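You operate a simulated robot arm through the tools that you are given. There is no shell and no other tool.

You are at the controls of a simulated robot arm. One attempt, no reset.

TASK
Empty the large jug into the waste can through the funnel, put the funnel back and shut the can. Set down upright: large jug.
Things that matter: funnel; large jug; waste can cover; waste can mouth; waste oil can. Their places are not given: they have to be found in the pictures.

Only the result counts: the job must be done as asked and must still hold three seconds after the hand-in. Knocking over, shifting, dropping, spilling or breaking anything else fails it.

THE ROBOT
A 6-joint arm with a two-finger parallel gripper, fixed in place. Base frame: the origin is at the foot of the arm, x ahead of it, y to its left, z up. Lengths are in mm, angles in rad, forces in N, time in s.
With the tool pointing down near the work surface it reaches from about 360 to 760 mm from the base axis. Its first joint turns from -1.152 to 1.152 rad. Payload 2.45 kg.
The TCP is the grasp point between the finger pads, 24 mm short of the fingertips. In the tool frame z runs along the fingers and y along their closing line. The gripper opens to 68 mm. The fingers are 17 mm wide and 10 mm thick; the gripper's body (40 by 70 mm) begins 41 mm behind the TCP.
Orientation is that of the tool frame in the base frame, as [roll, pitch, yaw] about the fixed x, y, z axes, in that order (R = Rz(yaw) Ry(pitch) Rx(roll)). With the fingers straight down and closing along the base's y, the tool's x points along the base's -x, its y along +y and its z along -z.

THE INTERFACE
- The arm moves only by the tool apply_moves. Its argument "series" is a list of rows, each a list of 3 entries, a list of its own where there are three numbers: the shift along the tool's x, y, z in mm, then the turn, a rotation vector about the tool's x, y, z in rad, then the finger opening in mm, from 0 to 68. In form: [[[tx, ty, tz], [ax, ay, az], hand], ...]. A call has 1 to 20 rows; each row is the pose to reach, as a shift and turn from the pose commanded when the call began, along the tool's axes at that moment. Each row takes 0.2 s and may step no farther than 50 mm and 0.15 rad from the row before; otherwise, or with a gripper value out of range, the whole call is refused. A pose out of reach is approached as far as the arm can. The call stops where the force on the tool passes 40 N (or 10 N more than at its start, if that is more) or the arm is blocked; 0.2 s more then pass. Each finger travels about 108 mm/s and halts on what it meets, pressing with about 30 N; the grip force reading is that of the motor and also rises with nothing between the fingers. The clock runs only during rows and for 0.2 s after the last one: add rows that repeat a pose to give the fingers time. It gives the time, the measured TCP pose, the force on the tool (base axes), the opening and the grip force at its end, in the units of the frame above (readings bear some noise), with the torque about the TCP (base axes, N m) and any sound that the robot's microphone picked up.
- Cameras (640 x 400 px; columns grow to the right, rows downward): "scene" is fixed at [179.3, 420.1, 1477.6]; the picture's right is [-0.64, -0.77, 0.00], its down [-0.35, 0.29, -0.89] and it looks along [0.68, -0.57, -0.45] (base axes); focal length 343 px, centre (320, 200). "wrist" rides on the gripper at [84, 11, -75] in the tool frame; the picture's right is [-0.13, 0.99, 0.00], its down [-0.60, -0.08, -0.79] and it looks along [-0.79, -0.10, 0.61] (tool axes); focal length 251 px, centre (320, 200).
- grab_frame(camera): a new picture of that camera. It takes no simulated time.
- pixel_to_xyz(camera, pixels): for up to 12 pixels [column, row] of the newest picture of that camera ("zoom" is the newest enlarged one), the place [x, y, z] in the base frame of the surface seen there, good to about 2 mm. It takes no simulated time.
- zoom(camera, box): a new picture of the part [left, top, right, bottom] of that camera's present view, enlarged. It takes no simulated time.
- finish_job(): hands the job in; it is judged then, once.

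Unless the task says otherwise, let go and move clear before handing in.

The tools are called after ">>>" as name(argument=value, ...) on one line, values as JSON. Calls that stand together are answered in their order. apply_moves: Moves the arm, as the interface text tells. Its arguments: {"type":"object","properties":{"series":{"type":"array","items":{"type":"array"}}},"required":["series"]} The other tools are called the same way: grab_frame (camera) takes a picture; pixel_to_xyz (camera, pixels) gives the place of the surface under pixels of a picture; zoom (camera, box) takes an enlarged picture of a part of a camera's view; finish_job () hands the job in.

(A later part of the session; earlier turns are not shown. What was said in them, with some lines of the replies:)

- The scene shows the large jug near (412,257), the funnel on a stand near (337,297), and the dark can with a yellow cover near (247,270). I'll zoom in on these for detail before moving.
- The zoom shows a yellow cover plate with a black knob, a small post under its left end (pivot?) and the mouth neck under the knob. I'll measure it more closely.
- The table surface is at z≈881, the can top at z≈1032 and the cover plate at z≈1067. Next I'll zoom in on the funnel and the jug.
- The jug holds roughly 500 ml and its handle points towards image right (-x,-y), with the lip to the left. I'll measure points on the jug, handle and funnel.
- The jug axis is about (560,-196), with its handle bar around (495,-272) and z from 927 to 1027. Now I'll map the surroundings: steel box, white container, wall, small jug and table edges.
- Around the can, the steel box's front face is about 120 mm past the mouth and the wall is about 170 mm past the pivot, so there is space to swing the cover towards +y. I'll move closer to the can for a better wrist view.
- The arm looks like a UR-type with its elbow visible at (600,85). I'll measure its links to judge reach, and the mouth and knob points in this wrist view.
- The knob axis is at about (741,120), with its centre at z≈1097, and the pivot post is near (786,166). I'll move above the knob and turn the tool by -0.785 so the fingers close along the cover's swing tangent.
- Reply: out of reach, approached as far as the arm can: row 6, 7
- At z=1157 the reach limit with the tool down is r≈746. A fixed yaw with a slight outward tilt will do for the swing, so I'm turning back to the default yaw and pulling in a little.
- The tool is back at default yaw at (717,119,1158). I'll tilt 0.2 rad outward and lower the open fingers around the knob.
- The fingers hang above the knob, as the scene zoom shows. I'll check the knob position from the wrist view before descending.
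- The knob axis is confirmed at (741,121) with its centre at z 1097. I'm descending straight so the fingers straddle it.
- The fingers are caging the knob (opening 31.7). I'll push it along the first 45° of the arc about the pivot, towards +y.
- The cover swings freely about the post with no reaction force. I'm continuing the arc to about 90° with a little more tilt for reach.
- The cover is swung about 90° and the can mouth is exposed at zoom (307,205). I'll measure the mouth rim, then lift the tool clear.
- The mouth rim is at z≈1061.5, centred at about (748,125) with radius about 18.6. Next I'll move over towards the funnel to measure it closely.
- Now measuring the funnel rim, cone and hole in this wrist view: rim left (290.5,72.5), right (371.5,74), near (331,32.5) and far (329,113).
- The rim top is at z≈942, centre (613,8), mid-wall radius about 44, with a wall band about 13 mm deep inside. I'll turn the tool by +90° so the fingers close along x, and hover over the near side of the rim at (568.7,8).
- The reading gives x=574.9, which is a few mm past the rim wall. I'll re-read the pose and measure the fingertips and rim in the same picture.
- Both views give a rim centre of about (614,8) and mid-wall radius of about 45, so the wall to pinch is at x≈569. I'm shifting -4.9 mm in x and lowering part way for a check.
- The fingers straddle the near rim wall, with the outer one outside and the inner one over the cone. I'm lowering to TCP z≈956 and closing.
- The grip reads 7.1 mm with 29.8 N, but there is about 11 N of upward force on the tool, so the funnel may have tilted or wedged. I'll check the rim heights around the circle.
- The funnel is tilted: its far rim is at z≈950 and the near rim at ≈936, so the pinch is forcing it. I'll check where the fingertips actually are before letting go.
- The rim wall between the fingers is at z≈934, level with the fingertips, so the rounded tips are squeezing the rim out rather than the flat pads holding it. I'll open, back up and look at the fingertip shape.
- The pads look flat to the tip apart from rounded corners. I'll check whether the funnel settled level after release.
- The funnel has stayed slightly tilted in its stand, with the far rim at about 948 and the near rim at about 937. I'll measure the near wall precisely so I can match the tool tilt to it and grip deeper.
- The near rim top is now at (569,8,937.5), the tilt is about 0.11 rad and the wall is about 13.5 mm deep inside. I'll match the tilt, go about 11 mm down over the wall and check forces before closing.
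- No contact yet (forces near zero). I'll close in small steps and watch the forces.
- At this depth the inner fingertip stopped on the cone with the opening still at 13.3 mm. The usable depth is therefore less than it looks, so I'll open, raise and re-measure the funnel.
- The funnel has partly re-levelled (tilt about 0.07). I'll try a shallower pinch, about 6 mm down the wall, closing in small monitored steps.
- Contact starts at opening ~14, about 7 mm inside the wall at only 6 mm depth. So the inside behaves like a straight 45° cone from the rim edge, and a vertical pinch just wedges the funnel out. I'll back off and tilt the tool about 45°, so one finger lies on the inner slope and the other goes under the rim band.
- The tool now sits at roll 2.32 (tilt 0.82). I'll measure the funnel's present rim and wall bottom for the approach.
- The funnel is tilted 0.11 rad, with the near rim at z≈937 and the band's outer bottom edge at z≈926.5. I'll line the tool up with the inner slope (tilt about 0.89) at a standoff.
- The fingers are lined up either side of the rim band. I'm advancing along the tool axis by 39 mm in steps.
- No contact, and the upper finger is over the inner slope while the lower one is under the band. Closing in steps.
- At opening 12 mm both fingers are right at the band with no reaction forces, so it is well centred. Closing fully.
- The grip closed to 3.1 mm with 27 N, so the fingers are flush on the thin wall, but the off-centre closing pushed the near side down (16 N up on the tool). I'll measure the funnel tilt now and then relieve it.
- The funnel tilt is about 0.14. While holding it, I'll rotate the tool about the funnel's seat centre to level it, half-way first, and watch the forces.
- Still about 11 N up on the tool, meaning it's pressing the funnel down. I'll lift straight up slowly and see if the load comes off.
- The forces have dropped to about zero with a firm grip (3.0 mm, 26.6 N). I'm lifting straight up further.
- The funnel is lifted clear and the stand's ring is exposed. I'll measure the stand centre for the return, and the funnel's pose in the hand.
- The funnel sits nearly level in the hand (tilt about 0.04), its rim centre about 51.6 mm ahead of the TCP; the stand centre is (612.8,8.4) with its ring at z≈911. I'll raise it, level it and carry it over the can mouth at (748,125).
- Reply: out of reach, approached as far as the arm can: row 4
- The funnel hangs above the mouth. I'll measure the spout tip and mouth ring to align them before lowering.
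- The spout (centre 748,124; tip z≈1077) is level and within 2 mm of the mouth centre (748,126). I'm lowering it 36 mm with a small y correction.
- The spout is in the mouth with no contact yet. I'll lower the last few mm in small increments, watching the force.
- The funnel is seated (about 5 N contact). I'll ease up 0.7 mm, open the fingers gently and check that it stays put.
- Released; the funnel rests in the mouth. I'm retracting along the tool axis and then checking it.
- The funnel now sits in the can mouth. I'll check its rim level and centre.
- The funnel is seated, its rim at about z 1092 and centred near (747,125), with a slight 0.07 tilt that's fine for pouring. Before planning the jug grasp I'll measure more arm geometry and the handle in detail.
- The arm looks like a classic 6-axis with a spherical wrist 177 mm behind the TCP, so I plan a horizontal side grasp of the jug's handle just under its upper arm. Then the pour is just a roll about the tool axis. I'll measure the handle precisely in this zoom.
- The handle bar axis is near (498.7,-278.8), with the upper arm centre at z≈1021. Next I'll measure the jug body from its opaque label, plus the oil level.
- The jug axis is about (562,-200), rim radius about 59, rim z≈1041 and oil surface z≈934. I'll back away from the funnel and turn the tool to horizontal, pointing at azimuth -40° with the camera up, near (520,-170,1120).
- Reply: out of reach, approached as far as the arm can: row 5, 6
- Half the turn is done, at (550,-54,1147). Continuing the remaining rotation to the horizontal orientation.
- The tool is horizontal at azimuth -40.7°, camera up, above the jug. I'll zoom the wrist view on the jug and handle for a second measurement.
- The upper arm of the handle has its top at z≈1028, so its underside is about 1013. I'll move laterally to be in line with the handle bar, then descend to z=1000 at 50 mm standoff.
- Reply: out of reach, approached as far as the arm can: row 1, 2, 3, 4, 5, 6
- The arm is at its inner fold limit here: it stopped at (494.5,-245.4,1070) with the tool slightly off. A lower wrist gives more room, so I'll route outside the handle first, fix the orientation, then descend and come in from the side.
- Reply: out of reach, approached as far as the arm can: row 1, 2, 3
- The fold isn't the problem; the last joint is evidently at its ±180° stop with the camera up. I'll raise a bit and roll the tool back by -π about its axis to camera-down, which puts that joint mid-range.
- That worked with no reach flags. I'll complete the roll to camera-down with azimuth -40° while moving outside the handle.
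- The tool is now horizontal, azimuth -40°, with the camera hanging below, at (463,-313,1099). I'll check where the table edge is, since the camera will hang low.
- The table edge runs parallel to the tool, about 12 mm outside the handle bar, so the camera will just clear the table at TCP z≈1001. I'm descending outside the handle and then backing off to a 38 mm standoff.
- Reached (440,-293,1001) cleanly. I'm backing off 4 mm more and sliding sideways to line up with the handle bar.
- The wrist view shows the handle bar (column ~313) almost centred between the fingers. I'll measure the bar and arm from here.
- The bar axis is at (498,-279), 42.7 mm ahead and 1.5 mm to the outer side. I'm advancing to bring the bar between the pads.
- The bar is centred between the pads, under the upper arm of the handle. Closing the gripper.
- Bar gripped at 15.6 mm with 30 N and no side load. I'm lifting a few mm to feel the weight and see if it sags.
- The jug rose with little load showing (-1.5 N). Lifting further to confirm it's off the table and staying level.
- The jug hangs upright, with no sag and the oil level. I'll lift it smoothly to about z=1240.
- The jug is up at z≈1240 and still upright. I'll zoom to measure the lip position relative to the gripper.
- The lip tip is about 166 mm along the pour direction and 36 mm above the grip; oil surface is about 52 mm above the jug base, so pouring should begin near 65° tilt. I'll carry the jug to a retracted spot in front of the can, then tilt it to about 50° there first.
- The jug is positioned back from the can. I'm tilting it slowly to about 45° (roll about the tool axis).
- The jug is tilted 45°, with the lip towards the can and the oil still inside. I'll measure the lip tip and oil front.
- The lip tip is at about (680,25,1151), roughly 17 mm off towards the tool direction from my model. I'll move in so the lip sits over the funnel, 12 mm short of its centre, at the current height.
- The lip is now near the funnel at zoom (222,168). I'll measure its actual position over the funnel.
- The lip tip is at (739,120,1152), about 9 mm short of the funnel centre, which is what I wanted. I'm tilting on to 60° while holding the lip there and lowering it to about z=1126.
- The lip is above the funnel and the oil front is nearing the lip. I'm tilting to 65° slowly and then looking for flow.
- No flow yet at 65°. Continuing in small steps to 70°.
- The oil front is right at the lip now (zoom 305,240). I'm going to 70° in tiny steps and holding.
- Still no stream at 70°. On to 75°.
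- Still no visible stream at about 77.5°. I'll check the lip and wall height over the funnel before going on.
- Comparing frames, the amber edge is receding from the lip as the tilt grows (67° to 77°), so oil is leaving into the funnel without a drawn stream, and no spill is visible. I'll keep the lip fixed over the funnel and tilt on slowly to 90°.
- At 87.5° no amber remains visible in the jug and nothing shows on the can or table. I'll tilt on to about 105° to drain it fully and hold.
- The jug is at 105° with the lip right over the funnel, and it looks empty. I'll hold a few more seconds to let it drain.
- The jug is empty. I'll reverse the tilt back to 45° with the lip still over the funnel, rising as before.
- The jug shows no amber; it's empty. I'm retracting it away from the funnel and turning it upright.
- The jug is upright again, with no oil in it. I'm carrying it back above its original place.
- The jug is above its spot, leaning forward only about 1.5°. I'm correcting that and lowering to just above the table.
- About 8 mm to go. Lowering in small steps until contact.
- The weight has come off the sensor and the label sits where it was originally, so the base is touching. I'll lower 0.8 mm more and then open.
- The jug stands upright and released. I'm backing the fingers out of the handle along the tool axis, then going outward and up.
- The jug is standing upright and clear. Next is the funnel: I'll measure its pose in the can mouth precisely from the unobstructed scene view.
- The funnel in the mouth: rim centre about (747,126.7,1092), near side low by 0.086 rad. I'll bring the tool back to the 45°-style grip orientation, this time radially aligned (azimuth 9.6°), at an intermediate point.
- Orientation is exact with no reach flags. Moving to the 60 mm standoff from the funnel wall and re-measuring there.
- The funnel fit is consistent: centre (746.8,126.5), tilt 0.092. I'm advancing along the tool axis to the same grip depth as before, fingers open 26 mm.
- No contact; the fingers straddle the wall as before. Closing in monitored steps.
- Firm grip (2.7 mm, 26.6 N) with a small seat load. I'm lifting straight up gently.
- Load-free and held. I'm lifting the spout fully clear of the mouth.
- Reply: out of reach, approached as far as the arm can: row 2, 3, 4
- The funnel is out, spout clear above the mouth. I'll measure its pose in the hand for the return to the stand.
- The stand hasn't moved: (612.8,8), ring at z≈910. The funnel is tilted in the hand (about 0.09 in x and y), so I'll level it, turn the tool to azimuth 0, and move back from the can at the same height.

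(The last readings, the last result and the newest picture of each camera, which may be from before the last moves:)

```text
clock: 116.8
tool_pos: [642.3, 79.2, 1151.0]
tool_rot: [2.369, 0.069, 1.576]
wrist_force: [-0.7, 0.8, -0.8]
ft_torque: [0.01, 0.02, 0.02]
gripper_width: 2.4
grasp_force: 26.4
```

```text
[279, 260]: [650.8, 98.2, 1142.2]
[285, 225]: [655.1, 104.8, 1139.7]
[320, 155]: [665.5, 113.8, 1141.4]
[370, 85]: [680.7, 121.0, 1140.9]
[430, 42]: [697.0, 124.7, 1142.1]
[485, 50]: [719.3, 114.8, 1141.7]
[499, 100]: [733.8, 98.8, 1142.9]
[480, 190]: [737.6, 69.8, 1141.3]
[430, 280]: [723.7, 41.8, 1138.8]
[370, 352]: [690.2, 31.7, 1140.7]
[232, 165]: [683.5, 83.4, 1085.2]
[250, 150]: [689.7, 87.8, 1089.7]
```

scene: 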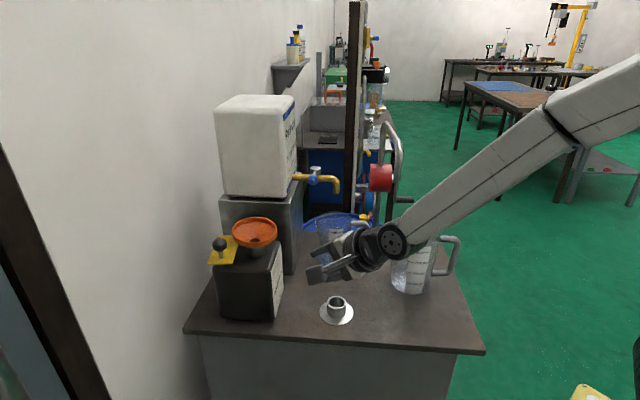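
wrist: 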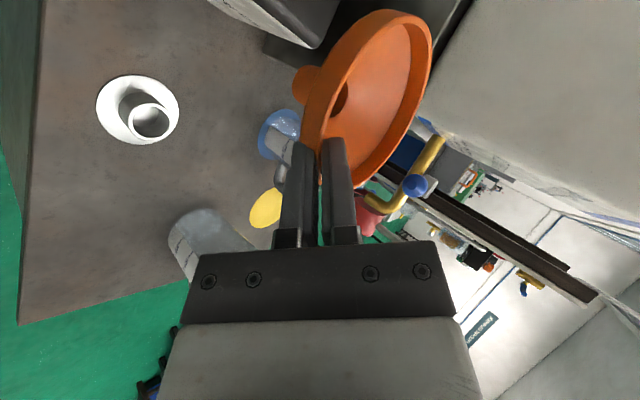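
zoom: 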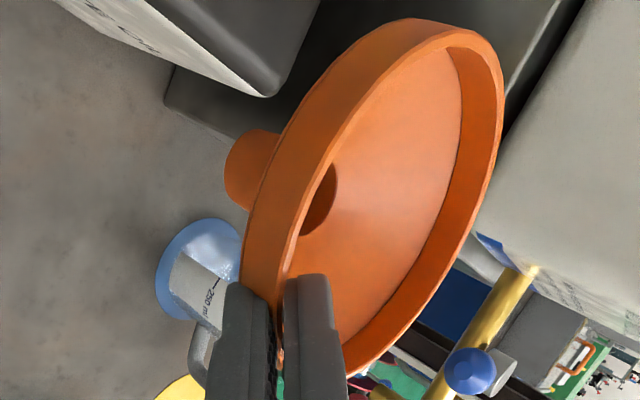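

The funnel is now level, with its rim centre 51.8 mm ahead of the TCP. I'm moving it down to just above its stand in small steps.

>>> apply_moves(series=[[[-4.9, -13.9, 4.5], [0, 0, 0], 0], [[-9.9, -27.9, 9.1], [0, 0, 0], 0], [[-14.8, -41.8, 13.6], [0, 0, 0], 0], [[-19.7, -55.8, 18.2], [0, 0, 0], 0], [[-24.6, -69.7, 22.7], [0, 0, 0], 0], [[-29.6, -83.7, 27.3], [0, 0, 0], 0], [[-34.5, -97.6, 31.8], [0, 0, 0], 0], [[-39.4, -111.5, 36.3], [0, 0, 0], 0], [[-44.3, -125.5, 40.9], [0, 0, 0], 0], [[-49.3, -139.4, 45.4], [0, 0, 0], 0], [[-54.2, -153.4, 50], [0, 0, 0], 0], [[-59.1, -167.3, 54.5], [0, 0, 0], 0], [[-59.1, -167.3, 54.5], [0, 0, 0], 0]])

>>> grab_frame(camera="wrist")

>>> zoom(camera="scene", box=[277, 220, 397, 330])

```text
clock: 119.6
tool_pos: [558.3, 9.7, 998.8]
tool_rot: [2.371, 0.069, 1.575]
wrist_force: [-0.6, 0.8, -0.8]
ft_torque: [0.01, 0.02, -0.02]
gripper_width: 2.2
grasp_force: 26.5
```

```text
taken
```

wrist: 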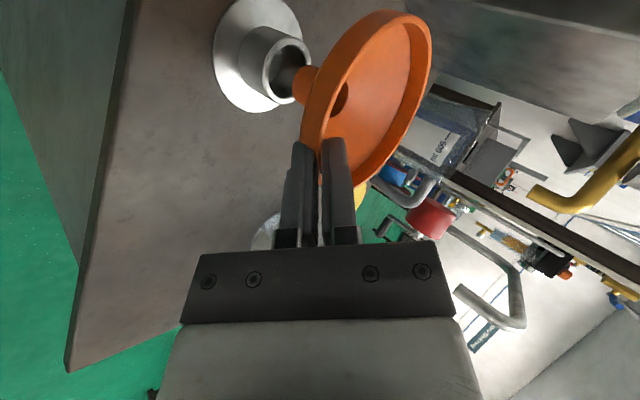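

```text
3.64 times, centred on (337, 275) of scene
```

zoom: 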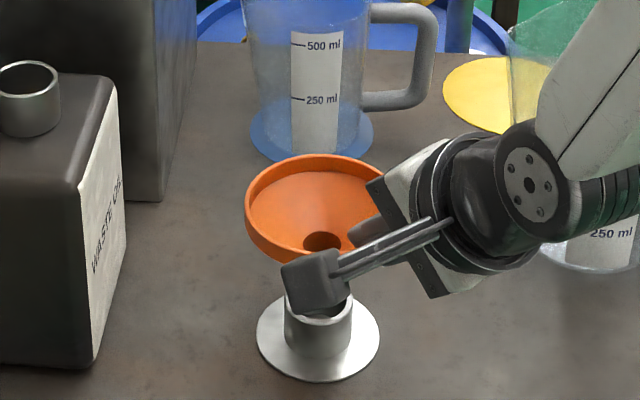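

The funnel is above its stand with no reach flags. I'll check spout alignment before lowering.

>>> zoom(camera="wrist", box=[200, 0, 440, 200])

```text
2.00 times, centred on (320, 100) of wrist
```

zoom: 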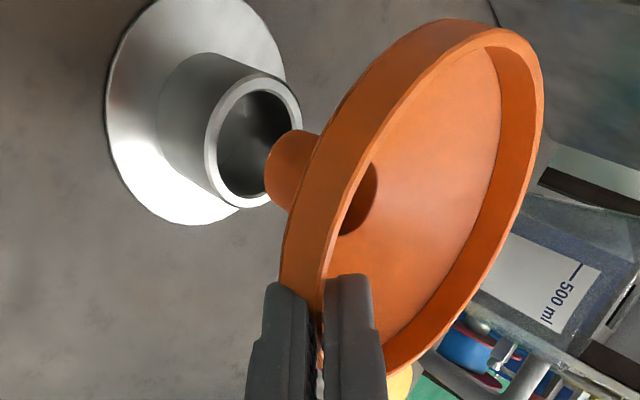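

>>> pixel_to_xyz(camera="zoom", pixels=[[320, 258], [326, 222], [362, 150], [412, 82], [470, 42], [526, 52], [538, 100], [520, 190], [470, 282], [410, 352]])

>>> pixel_to_xyz(camera="zoom", pixels=[[270, 170], [268, 185], [285, 145], [280, 165], [290, 180], [211, 150], [225, 195], [250, 205], [250, 80], [285, 85], [297, 115], [222, 110]])

```text
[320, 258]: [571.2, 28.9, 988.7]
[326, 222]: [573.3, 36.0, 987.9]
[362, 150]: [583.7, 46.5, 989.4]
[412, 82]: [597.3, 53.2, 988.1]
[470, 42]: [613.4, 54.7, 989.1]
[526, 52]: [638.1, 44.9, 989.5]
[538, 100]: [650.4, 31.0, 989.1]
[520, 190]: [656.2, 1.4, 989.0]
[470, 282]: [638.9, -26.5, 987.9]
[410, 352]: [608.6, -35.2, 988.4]
```

```text
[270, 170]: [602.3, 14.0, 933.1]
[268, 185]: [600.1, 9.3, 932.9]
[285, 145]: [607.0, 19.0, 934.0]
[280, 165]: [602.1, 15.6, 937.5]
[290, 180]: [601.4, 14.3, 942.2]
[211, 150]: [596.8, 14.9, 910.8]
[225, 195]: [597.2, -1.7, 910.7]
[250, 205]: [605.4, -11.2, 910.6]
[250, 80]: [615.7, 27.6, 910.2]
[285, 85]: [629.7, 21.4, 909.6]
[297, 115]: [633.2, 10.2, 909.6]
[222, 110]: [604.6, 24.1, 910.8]
```

The spout axis (611.4,9.5) is within about 2 mm of the stand centre (613.2,8.1). I'm correcting that and lowering 40 mm.

>>> apply_moves(series=[[[-0.95, -4.5, 6.9], [0, 0, 0], 0], [[-0.4, -10.1, 12.6], [0, 0, 0], 0], [[0.15, -15.6, 18.3], [0, 0, 0], 0], [[0.7, -21.2, 24], [0, 0, 0], 0], [[1.26, -26.8, 29.7], [0, 0, 0], 0], [[1.26, -26.8, 29.7], [0, 0, 0], 0]])

>>> zoom(camera="scene", box=[297, 250, 377, 320])

>>> zoom(camera="wrist", box=[200, 0, 440, 200])

```text
clock: 121.0
tool_pos: [562.0, 8.1, 959.9]
tool_rot: [2.37, 0.067, 1.574]
wrist_force: [-0.5, 0.0, -0.9]
ft_torque: [-0.02, 0.01, -0.03]
gripper_width: 2.2
grasp_force: 26.7
```

```text
5.71 times, centred on (337, 285) of scene
```

zoom: 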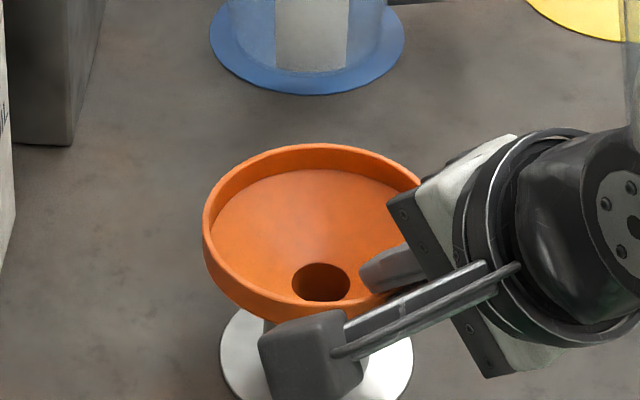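

```text
2.00 times, centred on (320, 100) of wrist
```

zoom: 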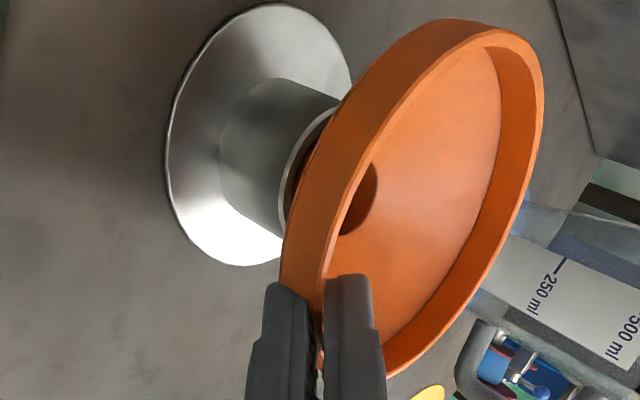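

The spout is in the stand without contact. Lowering the last millimetres gradually.

>>> apply_moves(series=[[[0.15, -1.4, 1.4], [0, 0, 0], 0], [[0.3, -2.8, 2.9], [0, 0, 0], 0]])

>>> apply_moves(series=[[[0.1, -1.1, 1.1], [0, 0, 0], 0]])

>>> apply_moves(series=[[[0.1, -1.1, 1.1], [0, 0, 0], 0]])

```text
clock: 121.6
tool_pos: [561.2, 8.2, 955.6]
tool_rot: [2.366, 0.066, 1.574]
wrist_force: [0.3, -0.2, 0.1]
ft_torque: [-0.02, 0.02, 0.0]
gripper_width: 2.3
grasp_force: 26.2
```

```text
clock: 122.0
tool_pos: [561.2, 7.7, 952.1]
tool_rot: [2.367, 0.067, 1.573]
wrist_force: [0.3, 0.0, -1.0]
ft_torque: [0.04, 0.07, -0.04]
gripper_width: 2.2
grasp_force: 26.8
```

```text
clock: 122.4
tool_pos: [561.6, 8.4, 951.5]
tool_rot: [2.368, 0.068, 1.575]
wrist_force: [0.8, -0.3, -1.6]
ft_torque: [0.0, 0.03, 0.02]
gripper_width: 2.2
grasp_force: 26.5
```

>>> apply_moves(series=[[[0.05, -0.8, 0.8], [0, 0, 0], 0]])

>>> apply_moves(series=[[[0.05, -0.8, 0.8], [0, 0, 0], 0]])

>>> zoom(camera="wrist", box=[200, 0, 440, 200])

```text
clock: 122.8
tool_pos: [562.4, 8.6, 950.5]
tool_rot: [2.365, 0.068, 1.573]
wrist_force: [-2.9, -1.5, 7.4]
ft_torque: [-0.21, -0.35, -0.17]
gripper_width: 2.5
grasp_force: 26.3
```

```text
clock: 123.2
tool_pos: [562.5, 9.2, 949.3]
tool_rot: [2.366, 0.069, 1.575]
wrist_force: [-3.2, -1.1, 11.7]
ft_torque: [-0.26, -0.53, -0.13]
gripper_width: 2.5
grasp_force: 26.9
```

```text
2.00 times, centred on (320, 100) of wrist
```

zoom: 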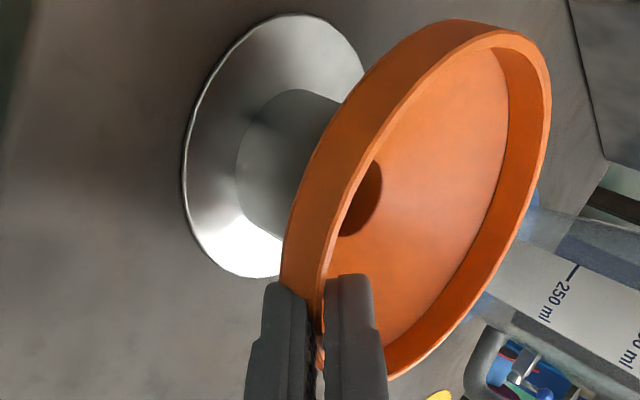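

Seated with firm contact (about 12 N). I'm easing up 1 mm and opening gently.

>>> apply_moves(series=[[[0, 0.7, -0.7], [0, 0, 0], 0], [[0, 0.7, -0.7], [0, 0, 0], 0]])

>>> apply_moves(series=[[[0, 0, 0], [0, 0, 0], 5], [[0, 0, 0], [0, 0, 0], 9], [[0, 0, 0], [0, 0, 0], 14], [[0, 0, 0], [0, 0, 0], 20], [[0, 0, 0], [0, 0, 0], 24], [[0, 0, 0], [0, 0, 0], 24]])

>>> zoom(camera="wrist", box=[200, 0, 440, 200])

>>> zoom(camera="scene", box=[297, 250, 377, 320])

```text
clock: 123.8
tool_pos: [561.8, 9.2, 950.5]
tool_rot: [2.37, 0.068, 1.575]
wrist_force: [1.2, 2.1, 2.9]
ft_torque: [0.05, -0.24, 0.14]
gripper_width: 2.5
grasp_force: 27.0
```

```text
clock: 125.2
tool_pos: [562.9, 9.0, 951.1]
tool_rot: [2.367, 0.066, 1.575]
wrist_force: [0.3, 0.9, 0.2]
ft_torque: [0.02, 0.03, -0.01]
gripper_width: 24.0
grasp_force: 0.0
```

```text
2.00 times, centred on (320, 100) of wrist
```

zoom: 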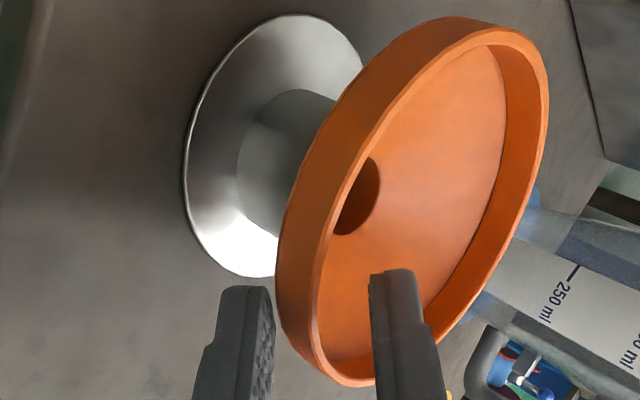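

```text
5.71 times, centred on (337, 285) of scene
```

zoom: 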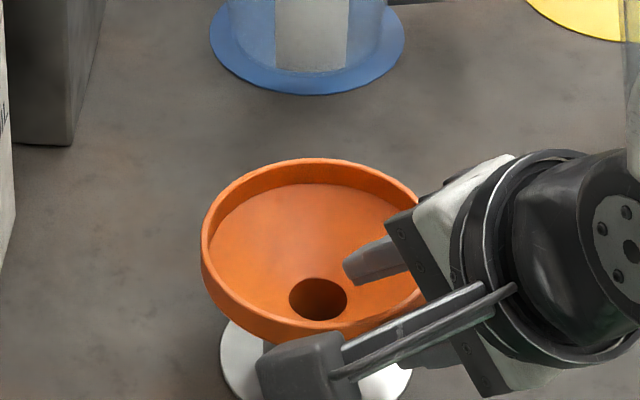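

Released. I'm retracting along the tool axis and checking how the funnel sits.

>>> apply_moves(series=[[[0, 0, -10], [0, 0, 0], 24], [[0, 0, -25], [0, 0, 0], 26], [[0, 0, -42], [0, 0, 0], 30], [[0, 0, -62], [0, 0, 0], 30], [[0, 0, -62], [0, 0, 0], 30]])

>>> zoom(camera="scene", box=[297, 255, 377, 325])

```text
clock: 126.4
tool_pos: [518.5, 14.0, 996.8]
tool_rot: [2.369, 0.068, 1.573]
wrist_force: [-0.5, 0.0, -0.4]
ft_torque: [0.02, 0.0, -0.02]
gripper_width: 29.9
grasp_force: 0.2
```

```text
5.71 times, centred on (337, 290) of scene
```

zoom: 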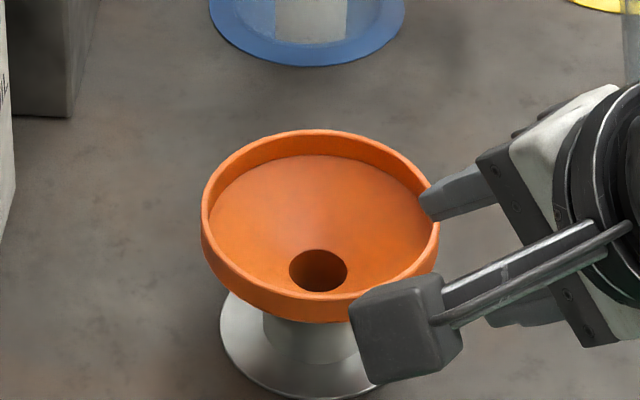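

>>> pixel_to_xyz(camera="zoom", pixels=[[205, 205], [225, 165], [270, 138], [330, 132], [390, 155], [425, 185], [436, 225], [400, 275], [345, 292], [290, 288], [240, 262], [212, 235]])

```text
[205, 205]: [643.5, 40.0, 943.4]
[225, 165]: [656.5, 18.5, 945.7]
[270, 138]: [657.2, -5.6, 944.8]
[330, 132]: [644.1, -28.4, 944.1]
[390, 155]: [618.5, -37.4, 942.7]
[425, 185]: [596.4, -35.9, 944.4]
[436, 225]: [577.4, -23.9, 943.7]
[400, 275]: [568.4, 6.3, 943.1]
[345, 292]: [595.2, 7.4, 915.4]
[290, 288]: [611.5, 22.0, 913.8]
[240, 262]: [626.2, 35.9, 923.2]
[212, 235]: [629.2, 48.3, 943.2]
```

The funnel is level on its stand, rim at z≈943-945. Now I'll go back to the can to close the cover, turning the tool to the downward orientation used before.

>>> apply_moves(series=[[[14, 20.4, -1.6], [0.027, 0.0345, -0.1252], 36], [[28.1, 40.9, -3.2], [0.054, 0.069, -0.2503], 36], [[42.1, 61.3, -4.8], [0.081, 0.1035, -0.3755], 36], [[56.2, 81.8, -6.4], [0.108, 0.138, -0.5007], 36], [[70.2, 102.2, -8], [0.135, 0.1725, -0.6258], 36], [[84.3, 122.7, -9.7], [0.162, 0.207, -0.751], 36], [[98.3, 143.1, -11.3], [0.189, 0.2415, -0.8762], 36], [[112.3, 163.5, -12.9], [0.216, 0.276, -1.0013], 36], [[126.4, 184, -14.5], [0.243, 0.3105, -1.1265], 36], [[140.4, 204.4, -16.1], [0.27, 0.345, -1.2517], 36], [[154.5, 224.9, -17.7], [0.297, 0.3795, -1.3768], 36], [[168.5, 245.3, -19.3], [0.324, 0.414, -1.502], 36], [[168.5, 245.3, -19.3], [0.324, 0.414, -1.502], 36]])

>>> grab_frame(camera="scene")

>>> grab_frame(camera="wrist")

```text
clock: 129.2
tool_pos: [656.8, 208.2, 1149.0]
tool_rot: [-3.055, 0.362, -3.135]
wrist_force: [-0.1, 1.1, -0.1]
ft_torque: [0.03, -0.01, 0.02]
gripper_width: 35.9
grasp_force: 0.1
out of reach, approached as far as the arm can: row 4, 5, 6, 7, 8, 9, 10, 11, 12, 13
```

```text
taken
```

scene: 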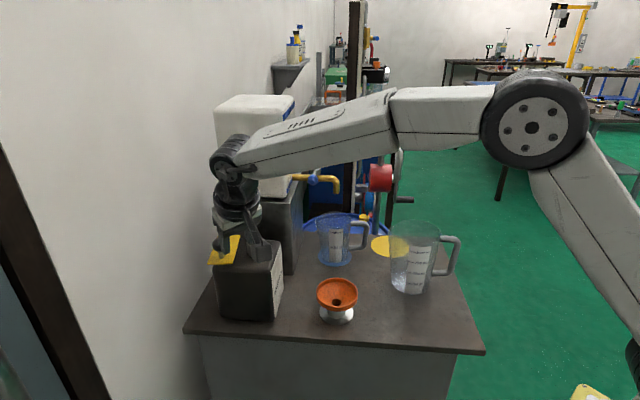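

```text
taken
```

wrist: 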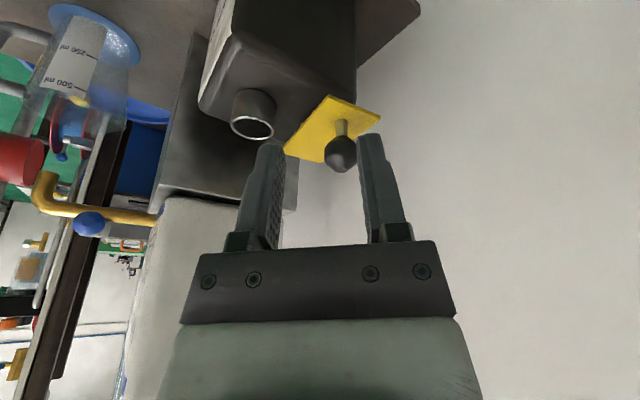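

The arm hit a wrist-joint limit and stopped at (657,208,1149), but it's almost the orientation I need, only slightly tilted to the side. I'll accept a small sideways tilt and move above the knob, which I put at about (737,211).

>>> apply_moves(series=[[[-25.6, 1.6, 7.4], [0.019, -0.0005, -0.007], 44], [[-51.2, 3.1, 14.9], [0.038, -0.001, -0.014], 44], [[-76.8, 4.7, 22.3], [0.056, -0.0014, -0.021], 44], [[-76.8, 4.7, 22.3], [0.056, -0.0014, -0.021], 44]])

>>> grab_frame(camera="wrist")

>>> zoom(camera="scene", box=[180, 160, 320, 280])

```text
clock: 130.2
tool_pos: [738.5, 210.8, 1155.7]
tool_rot: [-2.989, 0.36, -3.112]
wrist_force: [0.7, -0.4, -0.2]
ft_torque: [0.0, 0.02, -0.01]
gripper_width: 44.0
grasp_force: 0.1
```

```text
taken
```

wrist: 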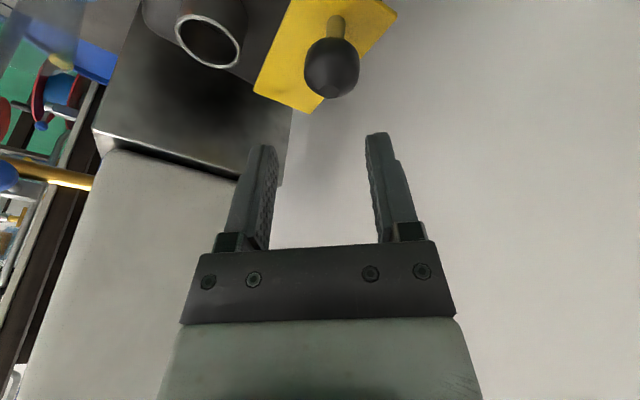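

```text
3.33 times, centred on (250, 220) of scene
```

zoom: 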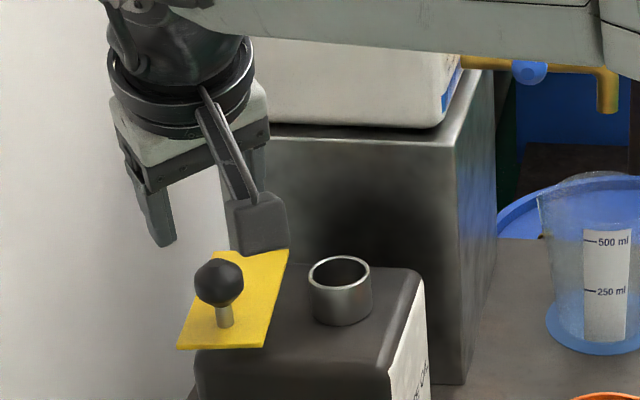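

Reached above the knob without flags. I'll measure the knob and plate from this view.

>>> pixel_to_xyz(camera="wrist", pixels=[[332, 50], [332, 68], [312, 68], [352, 68], [336, 25], [334, 90], [258, 90], [310, 110], [395, 10], [300, 5], [178, 30], [238, 45]])

>>> pixel_to_xyz(camera="zoom", pixels=[[218, 265], [218, 283], [224, 315], [200, 283], [240, 283], [180, 345], [265, 343], [287, 252], [230, 262], [310, 268], [370, 272], [340, 290]])

```text
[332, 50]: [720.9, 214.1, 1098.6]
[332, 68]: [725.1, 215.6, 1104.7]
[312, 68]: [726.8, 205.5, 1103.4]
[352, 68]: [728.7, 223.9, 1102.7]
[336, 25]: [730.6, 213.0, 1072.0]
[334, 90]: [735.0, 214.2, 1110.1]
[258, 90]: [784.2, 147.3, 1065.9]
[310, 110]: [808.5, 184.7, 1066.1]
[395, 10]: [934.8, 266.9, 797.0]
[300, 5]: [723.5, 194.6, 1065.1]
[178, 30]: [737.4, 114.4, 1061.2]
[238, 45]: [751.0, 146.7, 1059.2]
```

```text
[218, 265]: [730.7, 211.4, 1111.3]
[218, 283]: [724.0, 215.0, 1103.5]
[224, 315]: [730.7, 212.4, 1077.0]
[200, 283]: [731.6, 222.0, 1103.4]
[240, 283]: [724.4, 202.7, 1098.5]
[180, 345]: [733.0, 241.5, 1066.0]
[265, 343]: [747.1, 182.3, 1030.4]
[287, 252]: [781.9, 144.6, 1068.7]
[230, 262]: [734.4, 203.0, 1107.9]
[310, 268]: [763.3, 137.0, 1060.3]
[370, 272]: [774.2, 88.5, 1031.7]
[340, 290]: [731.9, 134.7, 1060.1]
```

The knob axis is at about (735,213.7) and the pivot is refined to about (787,170), arc radius 67.6. I'm lowering the fingers around the knob.

>>> apply_moves(series=[[[7.5, 3.5, 16.3], [0, 0, 0], 44], [[15, 7.1, 32.7], [0, 0, 0], 44], [[22.5, 10.6, 49], [0, 0, 0], 44], [[22.5, 10.6, 49], [0, 0, 0], 34], [[22.5, 10.6, 49], [0, 0, 0], 32]])

>>> grab_frame(camera="wrist")

>>> zoom(camera="scene", box=[190, 190, 310, 280])

```text
clock: 131.4
tool_pos: [733.5, 212.0, 1103.4]
tool_rot: [-2.989, 0.361, -3.116]
wrist_force: [0.0, -0.3, 0.9]
ft_torque: [-0.01, 0.0, 0.0]
gripper_width: 32.0
grasp_force: 0.0
```

```text
taken
```

wrist: 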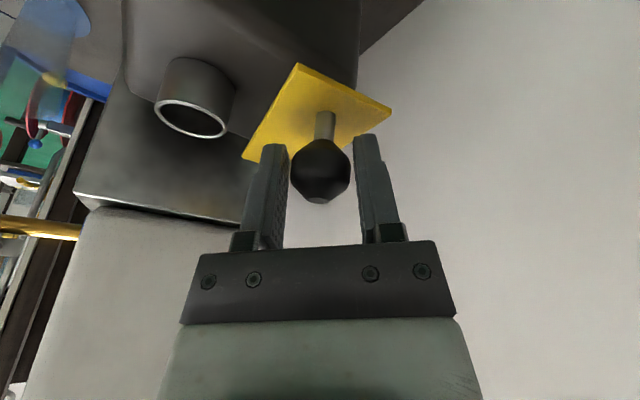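

```text
4.44 times, centred on (250, 235) of scene
```

zoom: 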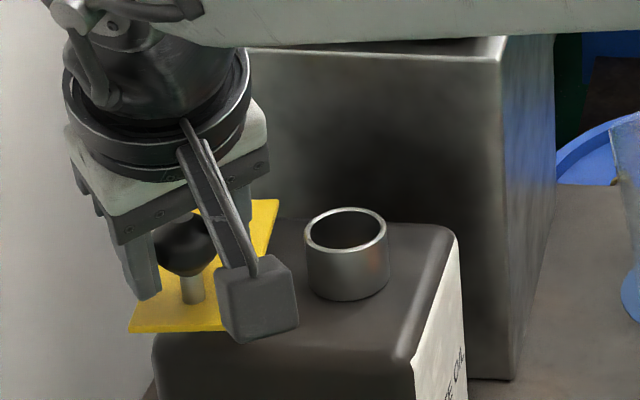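

The fingers cage the knob. I'm pushing it back along the first half of the arc towards -y.

>>> apply_moves(series=[[[2.6, -6.4, 0], [0, 0, 0], 32], [[5.7, -11.6, -0.4], [0, 0, 0], 32], [[8.2, -17, -0.5], [0, 0, 0], 32], [[10.7, -22.3, -0.6], [0, 0, 0], 32], [[12.3, -28, -0.4], [0, 0, 0], 32], [[13.9, -33.7, -0.1], [0, 0, 0], 32], [[14.6, -39.5, 0.5], [0, 0, 0], 32], [[15.2, -45.3, 1.2], [0, 0, 0], 32]])

>>> grab_frame(camera="wrist")

>>> zoom(camera="scene", box=[190, 180, 310, 280])

```text
clock: 133.2
tool_pos: [719.3, 168.9, 1100.4]
tool_rot: [-2.99, 0.359, -3.115]
wrist_force: [-0.6, 0.7, -0.4]
ft_torque: [0.02, 0.02, -0.01]
gripper_width: 32.7
grasp_force: 0.4
```

```text
taken
```

wrist: 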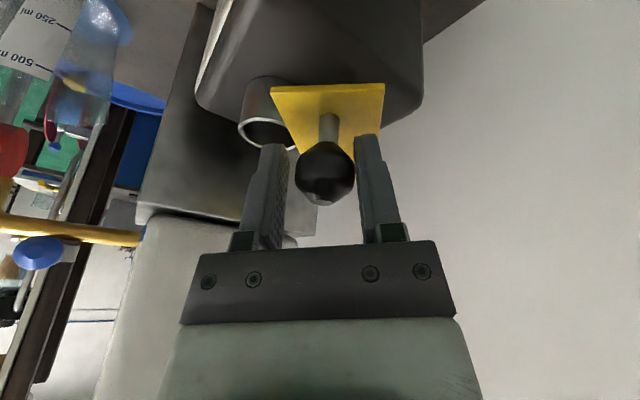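

```text
4.00 times, centred on (250, 230) of scene
```

zoom: 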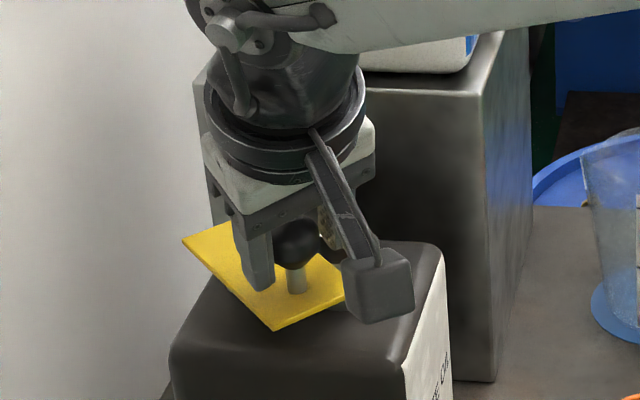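

The cover is swinging back smoothly; it's at mid-arc now. Continuing to the closed position.

>>> apply_moves(series=[[[-0.2, -6, 1], [0, 0, 0], 32], [[-0.6, -12, 2.1], [0, 0, 0], 32], [[-1.8, -17.8, 3.4], [0, 0, 0], 32], [[-3.2, -23.3, 4.8], [0, 0, 0], 32], [[-5.3, -28.7, 6.4], [0, 0, 0], 32], [[-7.6, -33.7, 8.1], [0, 0, 0], 32], [[-10.5, -38.6, 9.9], [0, 0, 0], 32], [[-13.6, -43.2, 11.8], [0, 0, 0], 32], [[-18.7, -48.9, 14.6], [0, 0, 0], 32], [[-18.7, -48.9, 14.6], [0, 0, 0], 32]])

>>> grab_frame(camera="wrist")

>>> zoom(camera="scene", box=[190, 180, 310, 280])

```text
clock: 135.4
tool_pos: [740.0, 118.0, 1101.4]
tool_rot: [-2.992, 0.361, -3.115]
wrist_force: [-0.1, 2.3, -0.9]
ft_torque: [0.05, 0.0, 0.03]
gripper_width: 33.7
grasp_force: 0.9
```

```text
taken
```

wrist: 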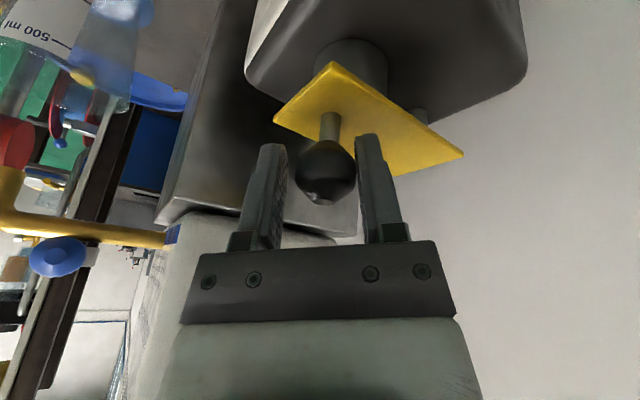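

```text
4.00 times, centred on (250, 230) of scene
```

zoom: 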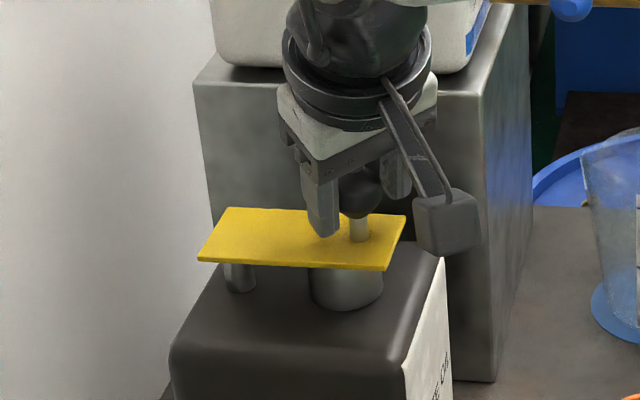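

The plate corners now match the original closed position to within about a pixel, and the mouth is covered. I'm opening the fingers and lifting straight up.

>>> apply_moves(series=[[[0, 0, 0], [0, 0, 0], 38], [[0, 0, 0], [0, 0, 0], 44], [[-5.3, -2.1, -13.9], [0, 0, 0], 44], [[-10.6, -4.3, -27.8], [0, 0, 0], 44], [[-15.9, -6.4, -41.6], [0, 0, 0], 44], [[-21.1, -8.5, -55.5], [0, 0, 0], 44], [[-21.1, -8.5, -55.5], [0, 0, 0], 44]])

>>> grab_frame(camera="wrist")

>>> zoom(camera="scene", box=[210, 210, 290, 260])

```text
clock: 137.0
tool_pos: [737.4, 120.7, 1160.5]
tool_rot: [-2.975, 0.365, -3.113]
wrist_force: [-0.1, -0.1, 0.3]
ft_torque: [0.01, 0.01, 0.01]
gripper_width: 44.0
grasp_force: 0.0
out of reach, approached as far as the arm can: row 5, 6, 7
```

```text
taken
```

wrist: 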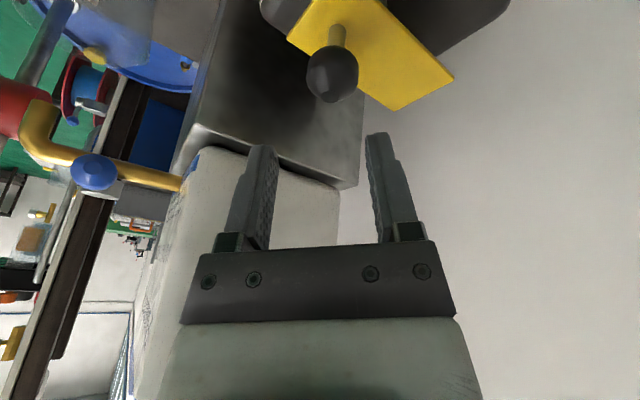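

```text
8.00 times, centred on (250, 235) of scene
```

zoom: 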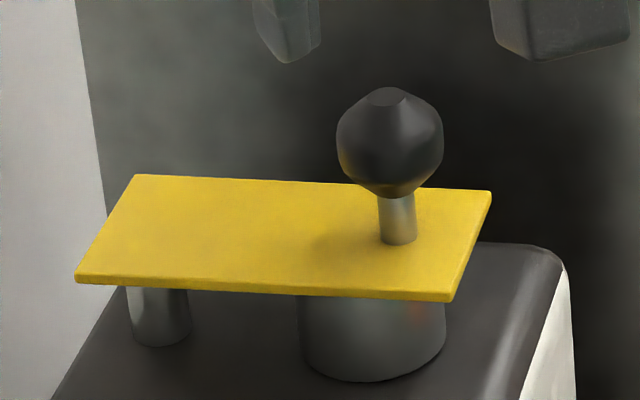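

The cover is exactly back where it was at the start. I'm moving the arm clear and taking a last look at everything.

>>> apply_moves(series=[[[15, -2, -20], [0, 0, 0], 44], [[40, -5, -45], [0, 0, 0], 44], [[65, -8, -72], [0, 0, 0], 44], [[91, -11.4, -97.8], [0, 0, 0], 44], [[91, -11.4, -97.8], [0, 0, 0], 44]])

>>> grab_frame(camera="scene")

>>> zoom(camera="scene", box=[290, 210, 480, 340])

>>> zoom(camera="scene", box=[180, 200, 340, 340])

```text
clock: 138.2
tool_pos: [616.6, 122.9, 1217.9]
tool_rot: [-2.991, 0.36, -3.115]
wrist_force: [0.8, -0.7, 0.0]
ft_torque: [-0.01, -0.02, -0.01]
gripper_width: 43.6
grasp_force: 0.0
```

```text
taken
```

scene: 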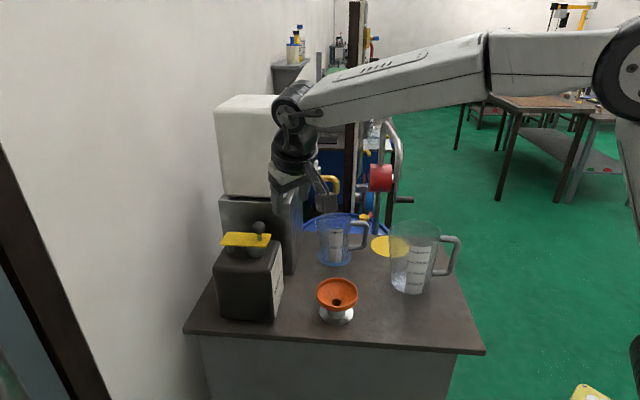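

```text
3.08 times, centred on (385, 275) of scene
```

zoom: 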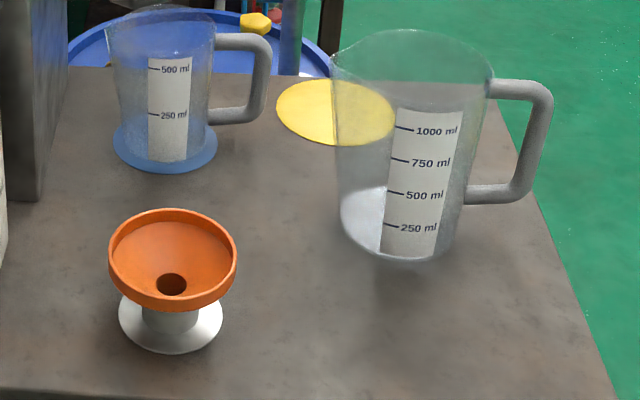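

```text
2.86 times, centred on (260, 270) of scene
```

zoom: 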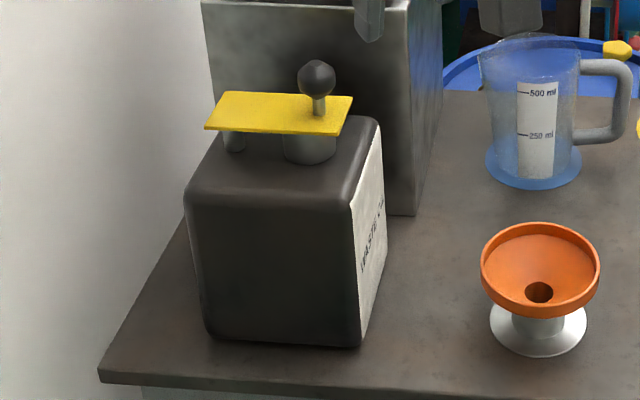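

The final pictures show the cover closed as at the start, the funnel level on its stand, and the jug empty and upright at its place. No spill shows on the table or can, and the arm is clear with open fingers, so I'm handing the job in.

>>> finish_job()

```text
The job is handed in.
```

I handed the job in with every step done. The result hasn't come back, so I can't say yet whether it passed.

- **Pour:** The large jug was emptied through the funnel into the waste can. The pictures never drew a stream, so I judged this from the oil disappearing from the jug. I saw no spill on the can or table.
- **Funnel:** It is back on its stand, level and within a few mm of where it started. My first tries at gripping its rim tipped it in the stand, but it stayed there until I had a firm hold.
- **Cover:** It is closed over the can mouth and matches its starting position in the pictures.
- **Large jug:** It stands upright and empty at its original place.

The arm let go of everything and was clear of the can, funnel and jug before the hand-in. Nothing else looked moved in the last pictures.
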